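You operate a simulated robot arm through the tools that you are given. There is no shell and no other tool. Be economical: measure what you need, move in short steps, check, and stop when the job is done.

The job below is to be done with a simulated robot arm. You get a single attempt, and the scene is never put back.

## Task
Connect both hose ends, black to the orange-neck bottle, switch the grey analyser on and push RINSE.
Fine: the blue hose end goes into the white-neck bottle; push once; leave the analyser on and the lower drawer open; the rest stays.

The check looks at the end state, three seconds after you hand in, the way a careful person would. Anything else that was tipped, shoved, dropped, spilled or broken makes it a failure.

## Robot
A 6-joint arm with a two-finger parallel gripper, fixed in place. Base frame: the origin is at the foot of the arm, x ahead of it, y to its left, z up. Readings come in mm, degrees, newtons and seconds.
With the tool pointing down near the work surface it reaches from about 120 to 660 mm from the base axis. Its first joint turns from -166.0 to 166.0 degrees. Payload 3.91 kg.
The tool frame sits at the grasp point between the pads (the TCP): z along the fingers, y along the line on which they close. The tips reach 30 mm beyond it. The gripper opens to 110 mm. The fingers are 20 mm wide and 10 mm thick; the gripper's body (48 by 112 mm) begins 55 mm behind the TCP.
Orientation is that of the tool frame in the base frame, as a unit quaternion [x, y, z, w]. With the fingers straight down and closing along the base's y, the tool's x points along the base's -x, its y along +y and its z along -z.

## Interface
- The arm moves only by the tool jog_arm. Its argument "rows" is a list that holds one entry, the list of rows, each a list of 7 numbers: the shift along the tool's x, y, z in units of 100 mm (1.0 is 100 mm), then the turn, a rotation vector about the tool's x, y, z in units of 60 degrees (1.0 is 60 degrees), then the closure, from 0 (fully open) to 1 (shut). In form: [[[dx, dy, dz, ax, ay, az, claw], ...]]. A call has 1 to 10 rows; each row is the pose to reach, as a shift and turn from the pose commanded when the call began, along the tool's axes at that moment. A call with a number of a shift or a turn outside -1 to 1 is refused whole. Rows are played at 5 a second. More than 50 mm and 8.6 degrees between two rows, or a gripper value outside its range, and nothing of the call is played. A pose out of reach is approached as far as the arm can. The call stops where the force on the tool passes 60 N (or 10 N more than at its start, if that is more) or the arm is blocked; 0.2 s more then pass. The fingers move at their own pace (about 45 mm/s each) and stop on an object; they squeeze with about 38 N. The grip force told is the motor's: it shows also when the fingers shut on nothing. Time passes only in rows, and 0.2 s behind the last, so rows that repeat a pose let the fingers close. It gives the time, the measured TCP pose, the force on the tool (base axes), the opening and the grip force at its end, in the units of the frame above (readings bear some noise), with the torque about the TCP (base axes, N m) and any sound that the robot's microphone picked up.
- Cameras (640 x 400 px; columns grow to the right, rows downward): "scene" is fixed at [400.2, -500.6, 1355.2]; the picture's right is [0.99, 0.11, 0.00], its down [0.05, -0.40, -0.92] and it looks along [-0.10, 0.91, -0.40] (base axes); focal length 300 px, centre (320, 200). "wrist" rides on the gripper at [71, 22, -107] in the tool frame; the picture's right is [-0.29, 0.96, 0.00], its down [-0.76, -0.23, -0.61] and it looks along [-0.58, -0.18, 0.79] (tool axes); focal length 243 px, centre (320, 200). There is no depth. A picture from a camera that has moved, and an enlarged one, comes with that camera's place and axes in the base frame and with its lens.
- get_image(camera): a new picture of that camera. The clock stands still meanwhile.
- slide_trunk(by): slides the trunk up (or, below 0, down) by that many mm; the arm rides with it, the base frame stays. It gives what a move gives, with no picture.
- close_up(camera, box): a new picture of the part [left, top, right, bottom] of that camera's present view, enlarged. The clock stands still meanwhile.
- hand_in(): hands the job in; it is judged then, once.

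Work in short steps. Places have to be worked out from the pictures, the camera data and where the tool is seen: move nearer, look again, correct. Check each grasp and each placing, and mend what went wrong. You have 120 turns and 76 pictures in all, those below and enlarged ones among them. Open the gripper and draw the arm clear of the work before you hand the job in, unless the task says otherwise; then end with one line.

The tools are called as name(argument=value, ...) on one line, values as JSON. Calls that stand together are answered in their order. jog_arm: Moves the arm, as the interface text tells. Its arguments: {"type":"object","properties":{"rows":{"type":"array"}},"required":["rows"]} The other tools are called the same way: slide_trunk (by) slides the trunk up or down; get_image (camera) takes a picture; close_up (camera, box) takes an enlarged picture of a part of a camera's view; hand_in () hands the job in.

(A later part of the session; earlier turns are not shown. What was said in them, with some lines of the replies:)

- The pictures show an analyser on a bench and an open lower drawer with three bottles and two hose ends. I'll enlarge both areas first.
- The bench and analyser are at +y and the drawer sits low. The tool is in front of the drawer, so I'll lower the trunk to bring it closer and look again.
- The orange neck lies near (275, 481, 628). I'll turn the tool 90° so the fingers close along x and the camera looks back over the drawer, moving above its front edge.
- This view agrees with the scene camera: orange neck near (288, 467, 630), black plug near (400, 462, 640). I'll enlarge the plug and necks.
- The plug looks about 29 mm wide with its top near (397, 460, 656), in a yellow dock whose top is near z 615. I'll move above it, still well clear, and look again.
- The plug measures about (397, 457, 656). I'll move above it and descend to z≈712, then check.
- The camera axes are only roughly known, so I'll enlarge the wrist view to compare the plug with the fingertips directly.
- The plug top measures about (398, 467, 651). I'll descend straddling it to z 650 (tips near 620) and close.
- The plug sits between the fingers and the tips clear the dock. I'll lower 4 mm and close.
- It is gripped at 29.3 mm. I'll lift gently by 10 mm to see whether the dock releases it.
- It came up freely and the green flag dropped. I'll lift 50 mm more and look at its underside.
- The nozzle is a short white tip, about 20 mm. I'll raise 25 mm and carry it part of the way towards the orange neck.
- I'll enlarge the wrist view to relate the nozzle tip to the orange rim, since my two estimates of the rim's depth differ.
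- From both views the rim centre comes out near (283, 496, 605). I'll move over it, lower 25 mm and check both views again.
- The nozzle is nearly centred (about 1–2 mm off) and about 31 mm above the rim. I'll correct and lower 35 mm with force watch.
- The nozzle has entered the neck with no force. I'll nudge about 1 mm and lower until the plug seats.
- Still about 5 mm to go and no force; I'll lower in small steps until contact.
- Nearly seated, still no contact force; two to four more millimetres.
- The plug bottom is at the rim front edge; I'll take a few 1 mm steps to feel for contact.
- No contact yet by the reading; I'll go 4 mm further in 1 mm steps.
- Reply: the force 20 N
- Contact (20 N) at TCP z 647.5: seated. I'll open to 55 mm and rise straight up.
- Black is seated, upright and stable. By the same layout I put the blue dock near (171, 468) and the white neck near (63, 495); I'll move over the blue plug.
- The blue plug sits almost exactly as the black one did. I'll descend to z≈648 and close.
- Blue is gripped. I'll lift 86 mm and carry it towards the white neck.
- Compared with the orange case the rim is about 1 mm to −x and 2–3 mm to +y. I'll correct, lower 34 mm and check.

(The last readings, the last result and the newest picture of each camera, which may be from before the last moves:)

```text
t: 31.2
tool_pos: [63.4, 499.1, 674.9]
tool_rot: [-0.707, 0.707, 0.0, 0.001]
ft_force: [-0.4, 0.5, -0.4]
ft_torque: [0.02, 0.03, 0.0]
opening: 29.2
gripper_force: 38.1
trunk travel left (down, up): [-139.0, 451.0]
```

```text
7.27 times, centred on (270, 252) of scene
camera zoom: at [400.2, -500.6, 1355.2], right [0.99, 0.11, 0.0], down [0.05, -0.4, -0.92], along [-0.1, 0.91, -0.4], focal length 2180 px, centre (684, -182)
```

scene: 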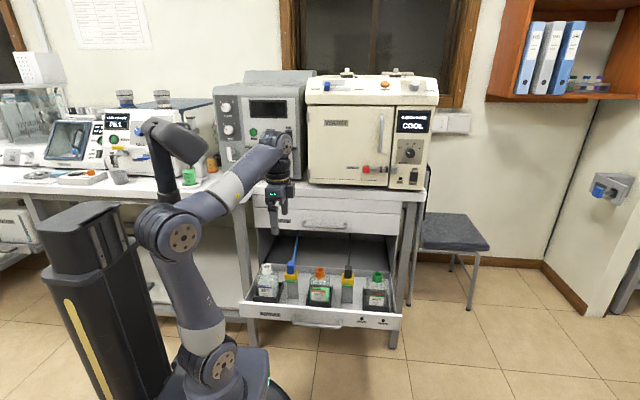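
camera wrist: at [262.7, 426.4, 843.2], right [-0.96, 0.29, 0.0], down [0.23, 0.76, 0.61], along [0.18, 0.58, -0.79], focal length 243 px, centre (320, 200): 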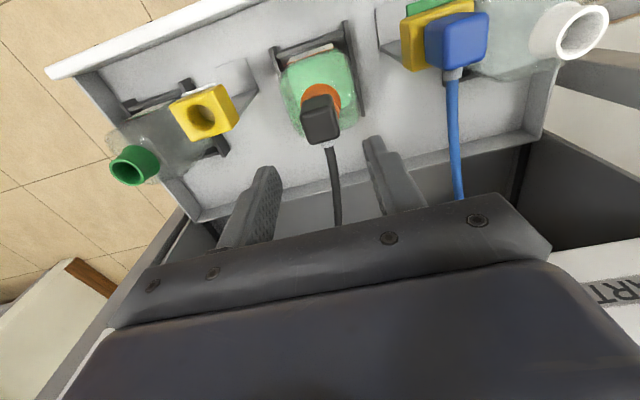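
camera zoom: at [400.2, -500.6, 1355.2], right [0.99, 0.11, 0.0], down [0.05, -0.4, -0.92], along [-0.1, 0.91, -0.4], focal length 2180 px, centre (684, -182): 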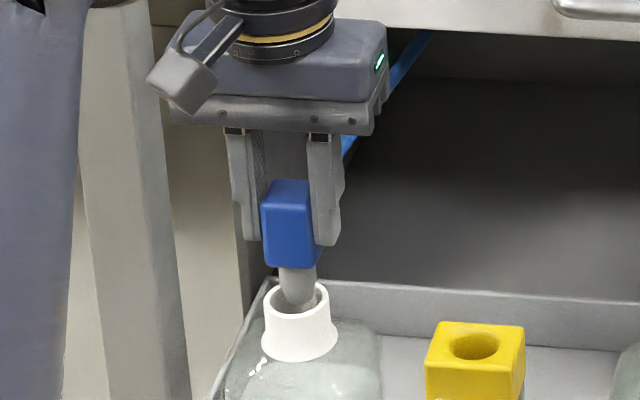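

The nozzle tip is at the rim; I estimate 1–2 mm too far in +x and +y. I'll correct and lower 12 mm.

jog_arm(rows=[[[0.022, 0.012, 0.0, 0, 0, 0, 0.9], [0.022, 0.012, 0.04, 0, 0, 0, 0.9], [0.022, 0.012, 0.08, 0, 0, 0, 0.9], [0.022, 0.012, 0.12, 0, 0, 0, 0.9]]])

close_up(camera="wrist", box=[260, 80, 420, 180])

close_up(camera="scene", box=[230, 225, 310, 280])

```text
t: 32.2
tool_pos: [62.6, 495.6, 662.2]
tool_rot: [-0.706, 0.708, 0.0, 0.001]
ft_force: [0.1, 0.3, 0.1]
ft_torque: [0.02, -0.02, 0.0]
opening: 29.2
gripper_force: 38.0
trunk travel left (down, up): [-139.0, 451.0]
```

```text
4.00 times, centred on (340, 130) of wrist
camera zoom: at [41.0, 425.3, 770.8], right [-0.96, 0.29, 0.0], down [0.23, 0.76, 0.61], along [0.18, 0.58, -0.79], focal length 970 px, centre (240, 480)
```

zoom: 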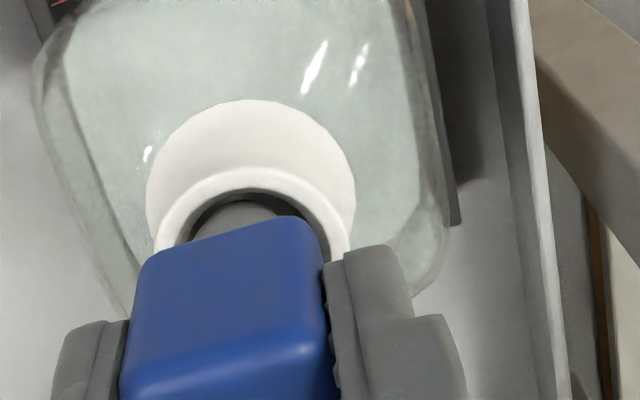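

```text
7.27 times, centred on (270, 252) of scene
camera zoom: at [400.2, -500.6, 1355.2], right [0.99, 0.11, 0.0], down [0.05, -0.4, -0.92], along [-0.1, 0.91, -0.4], focal length 2180 px, centre (684, -182)
```

zoom: 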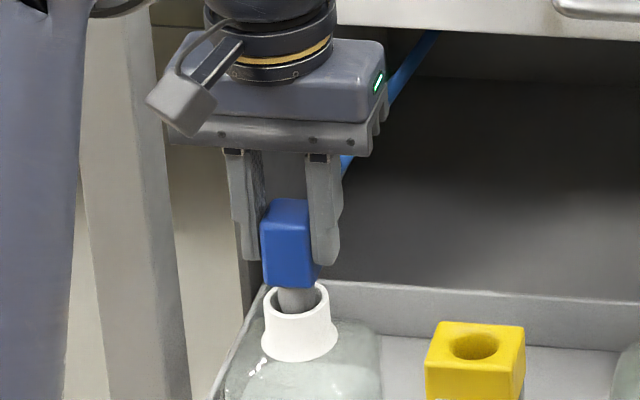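

Well inside the neck. I'll shift a further 0.8 mm in −x and lower slowly towards the seat.

jog_arm(rows=[[[0, 0.008, 0.03, 0, 0, 0, 0.9], [0, 0.008, 0.06, 0, 0, 0, 0.9], [0, 0.008, 0.09, 0, 0, 0, 0.9], [0, 0.008, 0.11, 0, 0, 0, 0.9], [0, 0.008, 0.12, 0, 0, 0, 0.9], [0, 0.008, 0.13, 0, 0, 0, 0.9], [0, 0.008, 0.13, 0, 0, 0, 0.9]]])

close_up(camera="scene", box=[230, 225, 310, 280])

```text
t: 33.8
tool_pos: [61.4, 495.6, 649.0]
tool_rot: [0.707, -0.707, 0.0, 0.001]
ft_force: [-0.6, -0.9, -1.3]
ft_torque: [0.03, 0.0, -0.02]
opening: 28.9
gripper_force: 38.1
trunk travel left (down, up): [-139.0, 451.0]
```

```text
7.27 times, centred on (270, 252) of scene
camera zoom: at [400.2, -500.6, 1355.2], right [0.99, 0.11, 0.0], down [0.05, -0.4, -0.92], along [-0.1, 0.91, -0.4], focal length 2180 px, centre (684, -182)
```

zoom: 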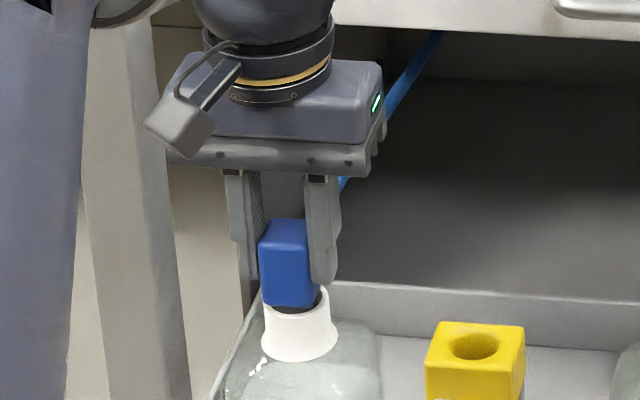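

Plug is at the rim, perhaps 1–2 mm to −x now; I'll shift back 1 mm and press down to contact.

jog_arm(rows=[[[0, -0.012, 0, 0, 0, 0, 0.9], [0, -0.012, 0.01, 0, 0, 0, 0.9], [0, -0.012, 0.02, 0, 0, 0, 0.9], [0, -0.012, 0.03, 0, 0, 0, 0.9], [0, -0.012, 0.03, 0, 0, 0, 0.9]]])

```text
t: 35.0
tool_pos: [62.9, 494.8, 647.2]
tool_rot: [0.707, -0.707, 0.0, 0.0]
ft_force: [-0.2, -0.6, -0.8]
ft_torque: [0.03, 0.02, 0.01]
opening: 29.1
gripper_force: 37.9
trunk travel left (down, up): [-139.0, 451.0]
```

No contact yet; a few more 1 mm steps.

jog_arm(rows=[[[0, 0, 0.01, 0, 0, 0, 0.9], [0, 0, 0.02, 0, 0, 0, 0.9], [0, 0, 0.03, 0, 0, 0, 0.9], [0, 0, 0.03, 0, 0, 0, 0.9]]])

close_up(camera="scene", box=[230, 225, 310, 280])

```text
t: 36.0
tool_pos: [62.8, 494.0, 645.1]
tool_rot: [-0.707, 0.707, 0.001, 0.001]
ft_force: [-2.5, 0.2, 22.0]
ft_torque: [-0.17, 0.13, -0.03]
opening: 29.3
gripper_force: 38.1
trunk travel left (down, up): [-139.0, 451.0]
```

```text
7.27 times, centred on (270, 252) of scene
camera zoom: at [400.2, -500.6, 1355.2], right [0.99, 0.11, 0.0], down [0.05, -0.4, -0.92], along [-0.1, 0.91, -0.4], focal length 2180 px, centre (684, -182)
```

zoom: 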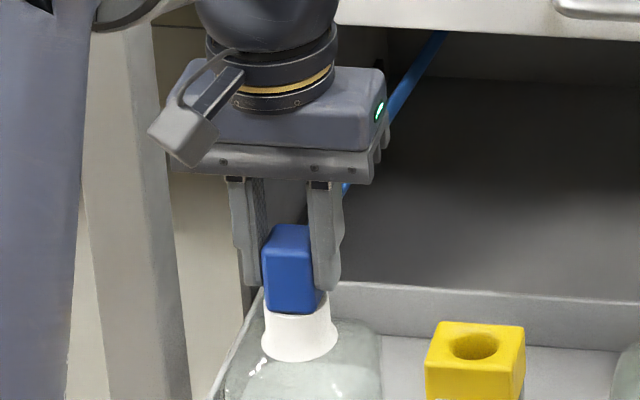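

Contact at 22 N and the plug rests on the white rim. I'll release and rise.

jog_arm(rows=[[[0, 0, -0.02, 0, 0, 0, 0.9], [0, 0, -0.02, 0, 0, 0, 0.55], [0, 0, -0.02, 0, 0, 0, 0.55], [0, 0, -0.02, 0, 0, 0, 0.55], [0, 0, -0.3, 0, 0, 0, 0.55], [0, 0, -0.6, 0, 0, 0, 0.55], [0, 0, -0.95, 0, 0, 0, 0.55]]])

close_up(camera="scene", box=[240, 230, 400, 330])

```text
t: 37.6
tool_pos: [60.5, 495.3, 739.0]
tool_rot: [0.707, -0.707, 0.001, 0.001]
ft_force: [0.5, 0.3, -0.5]
ft_torque: [-0.03, 0.04, -0.02]
opening: 49.6
gripper_force: 0.1
trunk travel left (down, up): [-139.0, 451.0]
```

```text
4.00 times, centred on (320, 280) of scene
camera zoom: at [400.2, -500.6, 1355.2], right [0.99, 0.11, 0.0], down [0.05, -0.4, -0.92], along [-0.1, 0.91, -0.4], focal length 1199 px, centre (320, -120)
```

zoom: 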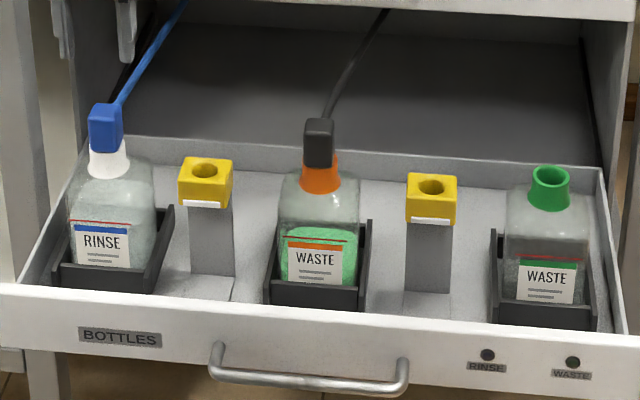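

Both hoses are placed and the bottles stand as before. Now I'll pull back, raise the trunk and turn the tool horizontal towards the analyser.

jog_arm(rows=[[[0.25, -0.25, 0, 0, 0, 0, 0.8], [0.5, -0.5, 0, 0, 0, 0, 1], [0.75, -0.75, 0, 0, 0, 0, 1], [1.0, -1.0, 0, 0, 0, 0, 1], [1.0, -1.0, 0, 0, 0, 0, 1]]])

slide_trunk(by=300)

jog_arm(rows=[[[0.1, 0, 0, 0, -0.125, 0, 1], [0.2, 0, 0, 0, -0.25, 0, 1], [0.3, 0, 0, 0, -0.375, 0, 1], [0.4, 0, 0, 0, -0.5, 0, 1], [0.5, 0, 0, 0, -0.625, 0, 1], [0.5, 0, 0, 0, -0.75, 0, 1], [0.5, 0, 0, 0, -0.875, 0, 1], [0.5, 0, 0, 0, -1.0, 0, 1]]])

jog_arm(rows=[[[0, 0, 0, 0, -0.125, 0, 1], [0, 0, 0, 0, -0.25, 0, 1], [0, 0, 0, 0, -0.375, 0, 1], [0, 0, 0, 0, -0.5, 0, 1], [0, 0, 0, 0, -0.5, 0, 1]]])

get_image(camera="scene")

get_image(camera="wrist")

```text
t: 38.8
tool_pos: [164.7, 396.0, 737.0]
tool_rot: [-0.707, 0.707, 0.0, 0.0]
ft_force: [0.8, -0.3, -0.8]
ft_torque: [0.02, 0.02, 0.0]
opening: 0.0
gripper_force: 37.4
trunk travel left (down, up): [-139.0, 451.0]
```

```text
t: 41.8
tool_pos: [164.8, 394.6, 1036.7]
tool_rot: [0.708, -0.706, 0.0, 0.0]
ft_force: [0.2, 0.8, 0.3]
ft_torque: [-0.01, 0.0, 0.02]
opening: 0.0
gripper_force: 37.7
trunk travel left (down, up): [-439.0, 151.0]
```

```text
t: 43.6
tool_pos: [165.2, 344.1, 1036.0]
tool_rot: [-0.612, 0.612, 0.353, 0.354]
ft_force: [-0.2, -0.2, -0.7]
ft_torque: [-0.04, 0.0, 0.01]
opening: 0.0
gripper_force: 37.5
trunk travel left (down, up): [-439.0, 151.0]
```

```text
t: 44.8
tool_pos: [164.0, 344.8, 1036.9]
tool_rot: [-0.5, 0.499, 0.5, 0.5]
ft_force: [0.1, 0.6, -0.7]
ft_torque: [0.0, 0.03, 0.05]
opening: 0.0
gripper_force: 37.7
trunk travel left (down, up): [-439.0, 151.0]
```

```text
30 pictures are left
```

scene: 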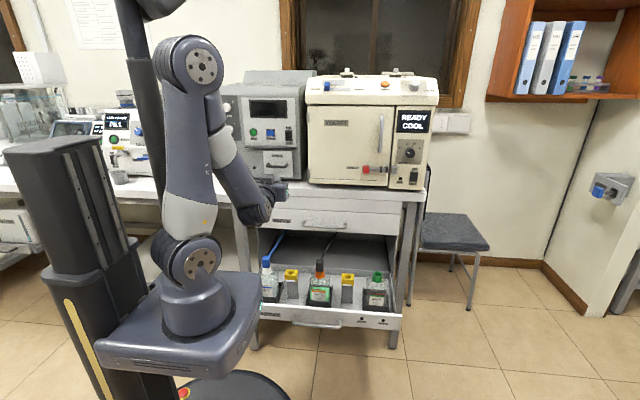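

```text
29 pictures are left
camera wrist: at [142.6, 238.4, 967.0], right [-0.96, 0.0, 0.29], down [0.23, -0.61, 0.76], along [0.18, 0.79, 0.58], focal length 243 px, centre (320, 200)
```

wrist: 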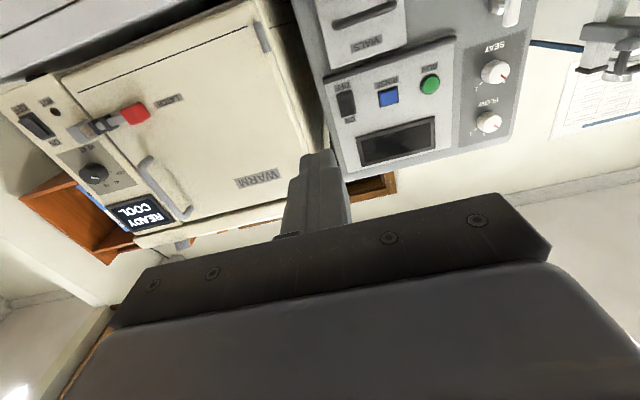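

I place the rocker near (135, 706, 1106) and RINSE near (58, 706, 1118). I'll approach to about 75 mm in front of the rocker and look again.

jog_arm(rows=[[[-0.15, 0.05, 0.25, 0, 0, 0, 1], [-0.3, 0.1, 0.5, 0, 0, 0, 1], [-0.45, 0.15, 0.75, 0, 0, 0, 1], [-0.6, 0.2, 1.0, 0, 0, 0, 1]]])

jog_arm(rows=[[[-0.1, 0.04, 0.25, 0, 0, 0, 1], [-0.23, 0.09, 0.5, 0, 0, 0, 1], [-0.23, 0.09, 0.75, 0, 0, 0, 1], [-0.23, 0.09, 1.0, 0, 0, 0, 1], [-0.23, 0.09, 1.0, 0, 0, 0, 1]]])

get_image(camera="wrist")

close_up(camera="scene", box=[220, 90, 320, 170])

```text
t: 45.8
tool_pos: [143.7, 445.1, 1095.6]
tool_rot: [0.5, -0.5, -0.5, -0.5]
ft_force: [0.1, 0.4, 0.0]
ft_torque: [0.0, 0.0, 0.0]
opening: 0.2
gripper_force: 37.4
trunk travel left (down, up): [-439.0, 151.0]
```

```text
t: 47.0
tool_pos: [133.7, 546.2, 1118.7]
tool_rot: [0.5, -0.5, -0.5, -0.5]
ft_force: [0.5, -0.1, -0.7]
ft_torque: [-0.02, 0.01, 0.01]
opening: 0.0
gripper_force: 38.4
trunk travel left (down, up): [-439.0, 151.0]
```

```text
28 pictures are left
camera wrist: at [112.4, 438.7, 1049.3], right [-0.96, 0.0, 0.29], down [0.23, -0.61, 0.76], along [0.18, 0.79, 0.58], focal length 243 px, centre (320, 200)
```

wrist: 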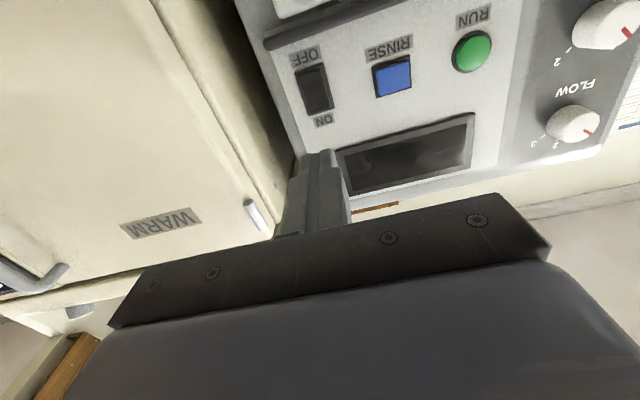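

```text
5.00 times, centred on (270, 130) of scene
camera zoom: at [400.2, -500.6, 1355.2], right [0.99, 0.11, 0.0], down [0.05, -0.4, -0.92], along [-0.1, 0.91, -0.4], focal length 1499 px, centre (570, 550)
```

zoom: 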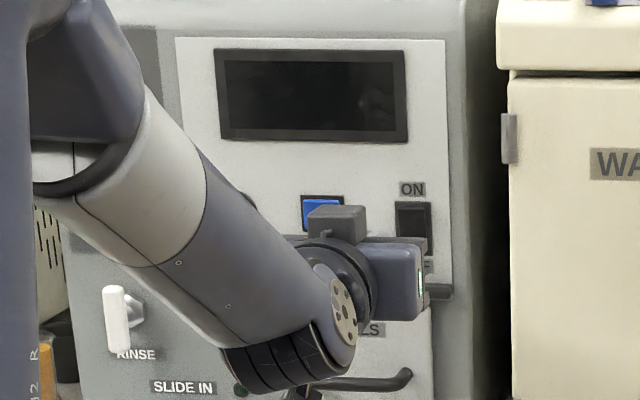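

The tip's forward line lands on the ON half of the rocker. I'll advance 95 mm to just short of it and check.

jog_arm(rows=[[[0.02, -0.01, 0.25, 0, 0, 0, 1], [0.02, -0.01, 0.5, 0, 0, 0, 1], [0.02, -0.01, 0.75, 0, 0, 0, 1], [0.02, -0.01, 0.92, 0, 0, 0, 1], [0.02, -0.01, 0.92, 0, 0, 0, 1]]])

get_image(camera="wrist")

```text
t: 48.2
tool_pos: [135.5, 637.1, 1116.3]
tool_rot: [0.5, -0.5, -0.5, -0.5]
ft_force: [0.5, 0.4, 0.0]
ft_torque: [0.0, 0.0, -0.01]
opening: 0.0
gripper_force: 37.6
trunk travel left (down, up): [-439.0, 151.0]
```

```text
26 pictures are left
camera wrist: at [113.1, 530.8, 1046.6], right [-0.96, 0.0, 0.29], down [0.23, -0.61, 0.76], along [0.18, 0.79, 0.58], focal length 243 px, centre (320, 200)
```

wrist: 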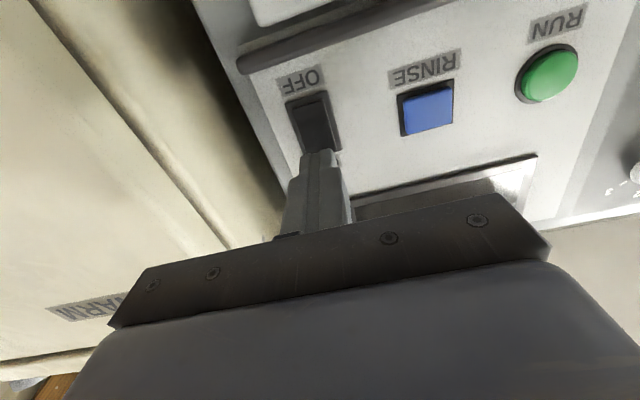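

Lined up with the ON half. I'll advance in 3 mm steps until force rises.

jog_arm(rows=[[[0, 0, 0.05, 0, 0, 0, 1], [0, 0, 0.1, 0, 0, 0, 1], [0, 0, 0.14, 0, 0, 0, 1], [0, 0, 0.17, 0, 0, 0, 1], [0, 0, 0.2, 0, 0, 0, 1], [0, 0, 0.22, 0, 0, 0, 1]]])

```text
t: 49.6
tool_pos: [137.1, 657.9, 1117.5]
tool_rot: [0.5, -0.5, -0.5, -0.5]
ft_force: [-0.7, -0.4, -0.6]
ft_torque: [-0.02, -0.01, -0.01]
opening: 0.0
gripper_force: 37.8
trunk travel left (down, up): [-439.0, 151.0]
```

No contact yet at y 658; continuing in 2 mm steps.

jog_arm(rows=[[[0, 0, 0.02, 0, 0, 0, 1], [0, 0, 0.04, 0, 0, 0, 1], [0, 0, 0.06, 0, 0, 0, 1], [0, 0, 0.06, 0, 0, 0, 1]]])

close_up(camera="wrist", box=[240, 60, 400, 200])

```text
t: 50.8
tool_pos: [137.1, 658.4, 1118.0]
tool_rot: [-0.501, 0.501, 0.499, 0.499]
ft_force: [0.6, -50.7, 4.2]
ft_torque: [-0.38, -0.1, -0.03]
opening: 0.1
gripper_force: 37.5
trunk travel left (down, up): [-439.0, 151.0]
stopped in row 4: the force on the tool passed its limit (the readings are from after the stop); the commanded pose is now the measured one
```

```text
2.86 times, centred on (320, 130) of wrist
camera zoom: at [114.7, 552.2, 1048.4], right [-0.96, 0.0, 0.29], down [0.23, -0.61, 0.76], along [0.18, 0.8, 0.58], focal length 693 px, centre (320, 400)
```

zoom: 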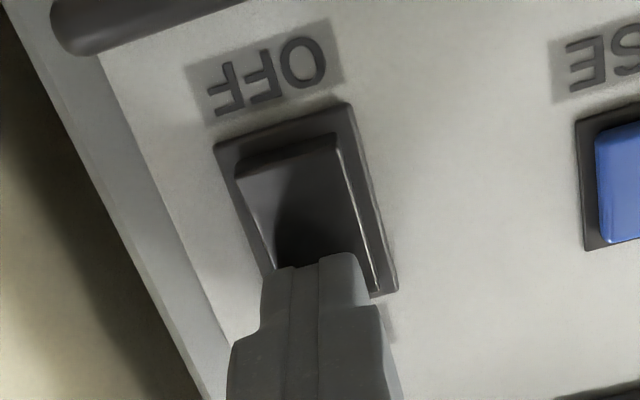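

The force peaked past 50 N and the OFF side looks raised. I'll back off 40 mm and check the panel and display.

jog_arm(rows=[[[0, 0, -0.2, 0, 0, 0, 1], [0, 0, -0.4, 0, 0, 0, 1], [0, 0, -0.4, 0, 0, 0, 1]]])

get_image(camera="wrist")

close_up(camera="scene", box=[220, 90, 320, 170])

```text
t: 51.6
tool_pos: [136.0, 623.8, 1114.9]
tool_rot: [-0.501, 0.502, 0.498, 0.499]
ft_force: [0.2, -0.5, 0.5]
ft_torque: [0.01, 0.0, -0.03]
opening: 0.1
gripper_force: 37.9
trunk travel left (down, up): [-439.0, 151.0]
```

```text
24 pictures are left
camera wrist: at [114.6, 516.5, 1046.5], right [-0.96, 0.0, 0.29], down [0.23, -0.6, 0.76], along [0.18, 0.8, 0.58], focal length 243 px, centre (320, 200)
```

wrist: 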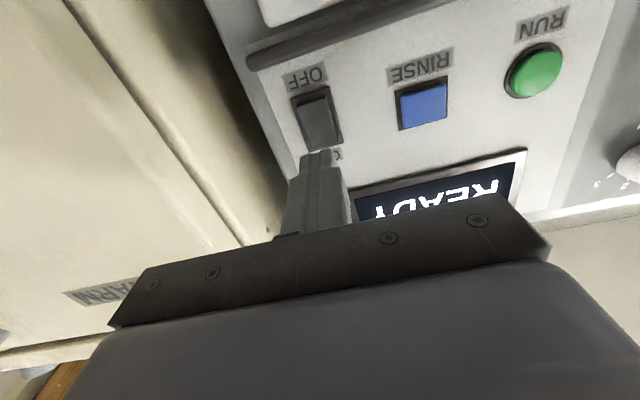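

```text
5.00 times, centred on (270, 130) of scene
camera zoom: at [400.2, -500.6, 1355.2], right [0.99, 0.11, 0.0], down [0.05, -0.4, -0.92], along [-0.1, 0.91, -0.4], focal length 1499 px, centre (570, 550)
```

zoom: 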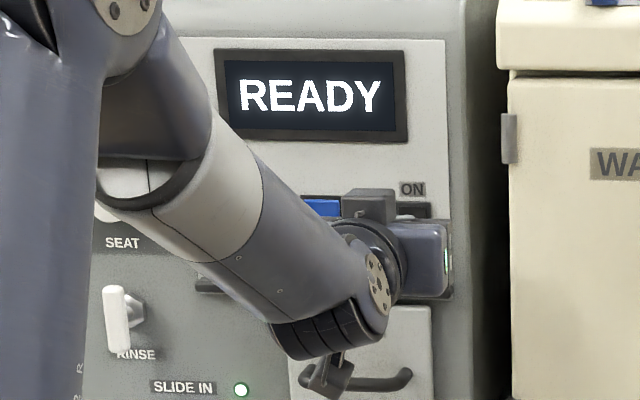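

The display reads READY: the analyser is on. RINSE is near (60, 693, 1114), so I'll shift across in front of it and look.

jog_arm(rows=[[[0, 0.1, -0.13, 0, 0, 0, 1], [0, 0.3, -0.13, 0, 0, 0, 1], [0.01, 0.5, -0.13, 0, 0, 0, 1], [0.01, 0.74, -0.13, 0, 0, 0, 1], [0.01, 0.74, -0.13, 0, 0, 0, 1]]])

get_image(camera="wrist")

```text
t: 52.8
tool_pos: [114.8, 610.3, 1121.0]
tool_rot: [0.506, -0.499, -0.501, -0.494]
ft_force: [1.0, 0.2, -0.2]
ft_torque: [0.0, 0.02, -0.01]
opening: 0.1
gripper_force: 37.7
out of reach, approached as far as the arm can: row 2, 3, 4, 5
trunk travel left (down, up): [-439.0, 151.0]
```

```text
22 pictures are left
camera wrist: at [94.5, 502.6, 1052.1], right [-0.96, -0.01, 0.29], down [0.24, -0.6, 0.77], along [0.17, 0.8, 0.57], focal length 243 px, centre (320, 200)
```

wrist: 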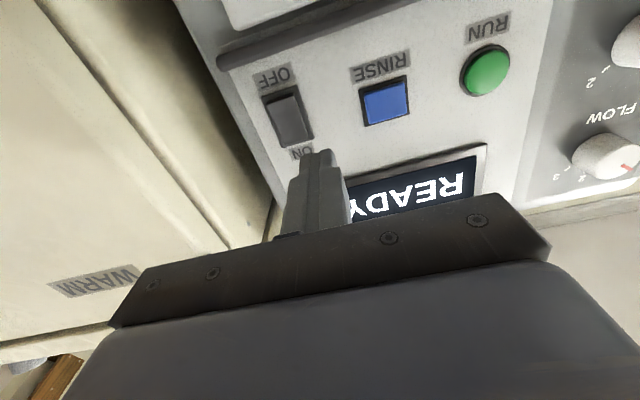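

The arm ran out of wrist travel sliding sideways with the tool square. I'll yaw the tool about 8° with the arm's sweep, and read where it lands.

jog_arm(rows=[[[0, 0, 0, -0.05, 0, 0, 1], [0, 0, 0, -0.1, 0, 0, 1], [0, 0, 0, -0.13, 0, 0, 1], [0, 0, 0, -0.13, 0, 0, 1]]])

```text
t: 53.8
tool_pos: [116.1, 612.9, 1119.5]
tool_rot: [0.534, -0.466, -0.532, -0.463]
ft_force: [-0.2, 0.5, -0.1]
ft_torque: [0.0, 0.01, 0.0]
opening: 0.2
gripper_force: 37.7
trunk travel left (down, up): [-439.0, 151.0]
```

It accepted the yaw (tool now points 8° towards −x). I'll slide sideways to line up with the button.

jog_arm(rows=[[[0, 0.12, 0, 0, 0, 0, 1], [0, 0.24, 0, 0, 0, 0, 1], [0.02, 0.36, 0, 0, 0, 0, 1], [0.04, 0.45, 0, 0, 0, 0, 1], [0.04, 0.45, 0, 0, 0, 0, 1]]])

get_image(camera="wrist")

```text
t: 55.0
tool_pos: [69.8, 605.6, 1115.3]
tool_rot: [0.534, -0.468, -0.53, -0.464]
ft_force: [-0.7, 0.0, 0.0]
ft_torque: [0.0, 0.01, 0.0]
opening: 0.0
gripper_force: 37.8
trunk travel left (down, up): [-439.0, 151.0]
```

```text
21 pictures are left
camera wrist: at [63.1, 496.9, 1046.5], right [-0.95, -0.13, 0.29], down [0.31, -0.57, 0.76], along [0.07, 0.81, 0.58], focal length 243 px, centre (320, 200)
```

wrist: 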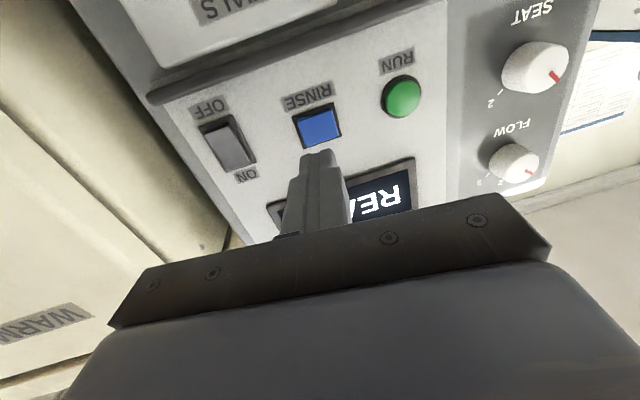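

The tip's forward line meets the RINSE button's centre. I'll advance 40 mm, then press in one smooth stroke.

jog_arm(rows=[[[0, 0, 0.2, 0, 0, 0, 1], [0, 0, 0.4, 0, 0, 0, 1], [0, 0, 0.4, 0, 0, 0, 1]]])

get_image(camera="wrist")

```text
t: 55.8
tool_pos: [65.7, 645.7, 1115.4]
tool_rot: [0.534, -0.467, -0.531, -0.464]
ft_force: [-0.8, -0.3, -0.1]
ft_torque: [-0.02, 0.0, 0.03]
opening: 0.1
gripper_force: 37.9
trunk travel left (down, up): [-439.0, 151.0]
```

```text
20 pictures are left
camera wrist: at [58.2, 537.0, 1046.3], right [-0.95, -0.13, 0.29], down [0.31, -0.57, 0.76], along [0.07, 0.81, 0.58], focal length 243 px, centre (320, 200)
```

wrist: 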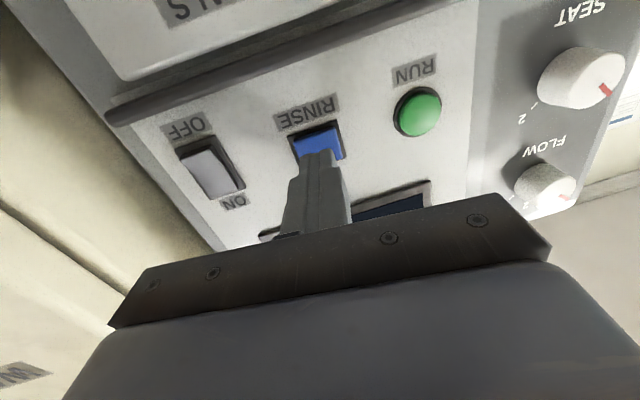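

The tip is just short of the button and centred. I'll press in one stroke of 2 mm steps.

jog_arm(rows=[[[0, 0, 0.02, 0, 0, 0, 1], [0, 0, 0.04, 0, 0, 0, 1], [0, 0, 0.06, 0, 0, 0, 1], [0, 0, 0.08, 0, 0, 0, 1], [0, 0, 0.1, 0, 0, 0, 1], [0, 0, 0.12, 0, 0, 0, 1], [0, 0, 0.14, 0, 0, 0, 1], [0, 0, 0.16, 0, 0, 0, 1]]])

close_up(camera="scene", box=[220, 90, 320, 170])

```text
t: 57.6
tool_pos: [63.9, 662.2, 1114.5]
tool_rot: [0.535, -0.466, -0.531, -0.463]
ft_force: [-1.3, -1.4, -0.9]
ft_torque: [-0.01, -0.02, 0.02]
opening: 0.0
gripper_force: 37.9
trunk travel left (down, up): [-439.0, 151.0]
heard: click
```

```text
5.00 times, centred on (270, 130) of scene
camera zoom: at [400.2, -500.6, 1355.2], right [0.99, 0.11, 0.0], down [0.05, -0.4, -0.92], along [-0.1, 0.91, -0.4], focal length 1499 px, centre (570, 550)
```

zoom: 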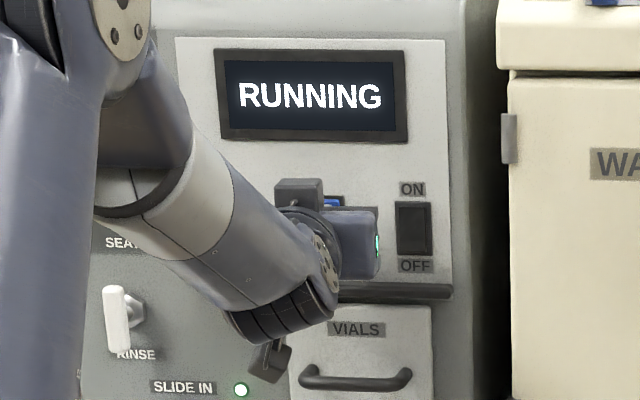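

A click was heard and the display reads RUNNING. I'll withdraw straight back and open the gripper in the clear.

jog_arm(rows=[[[0, 0, -0.25, 0, 0, 0, 1], [0, 0, -0.5, 0, 0, 0, 1], [0, 0, -0.75, 0, 0, 0, 1], [0, 0, -1.0, 0, 0, 0, 1]]])

jog_arm(rows=[[[0, 0, -0.25, 0, 0, 0, 1], [0, 0, -0.5, 0, 0, 0, 1], [0, 0, -0.75, 0, 0, 0, 0.8], [0, 0, -1.0, 0, 0, 0, 0.4], [0, 0, -1.0, 0, 0, 0, 0.2], [0, 0, -1.0, 0, 0, 0, 0], [0, 0, -1.0, 0, 0, 0, 0], [0, 0, -1.0, 0, 0, 0, 0]]])

get_image(camera="scene")

close_up(camera="scene", box=[240, 230, 400, 330])

close_up(camera="scene", box=[200, 70, 340, 190])

```text
t: 58.6
tool_pos: [78.8, 563.6, 1115.9]
tool_rot: [0.535, -0.466, -0.531, -0.463]
ft_force: [-0.4, 1.3, -0.4]
ft_torque: [-0.01, 0.02, 0.01]
opening: 0.0
gripper_force: 37.2
trunk travel left (down, up): [-439.0, 151.0]
```

```text
t: 60.4
tool_pos: [91.8, 463.6, 1118.0]
tool_rot: [0.534, -0.467, -0.531, -0.464]
ft_force: [0.5, -0.7, -0.6]
ft_torque: [0.01, 0.01, -0.04]
opening: 109.9
gripper_force: 0.0
trunk travel left (down, up): [-439.0, 151.0]
```

```text
18 pictures are left
```

scene: 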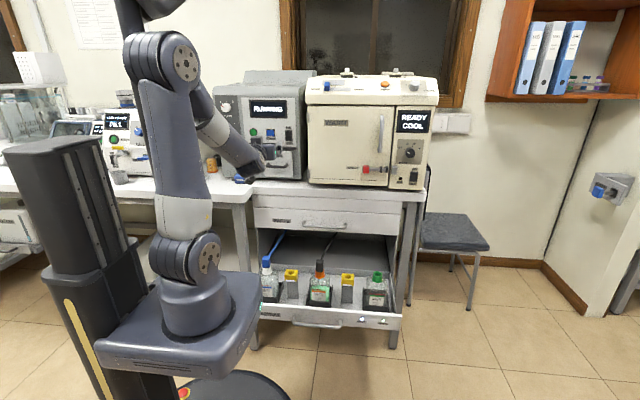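

```text
4.00 times, centred on (320, 280) of scene
camera zoom: at [400.2, -500.6, 1355.2], right [0.99, 0.11, 0.0], down [0.05, -0.4, -0.92], along [-0.1, 0.91, -0.4], focal length 1199 px, centre (320, -120)
```

zoom: 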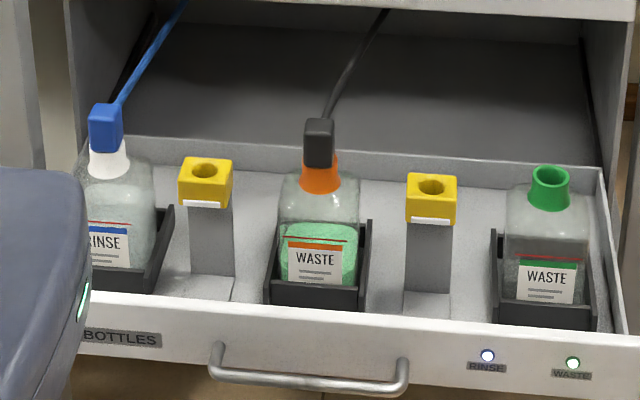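

```text
3.33 times, centred on (270, 130) of scene
camera zoom: at [400.2, -500.6, 1355.2], right [0.99, 0.11, 0.0], down [0.05, -0.4, -0.92], along [-0.1, 0.91, -0.4], focal length 999 px, centre (487, 433)
```

zoom: 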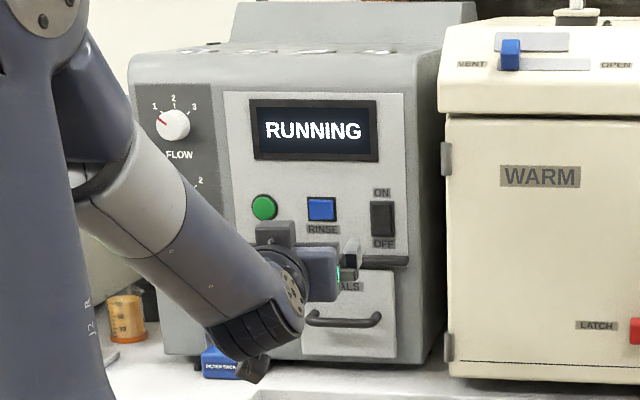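

The RINSE and WASTE lights on the drawer are both lit, the analyser reads RUNNING, and the arm is clear with the gripper open. Handing in.

hand_in()

```text
The job is handed in.
```

Job done and handed in: the black hose end is in the orange-neck bottle and the blue one is in the white-neck bottle. The analyser is on and shows RUNNING after one push of RINSE, and the lower drawer is still open.
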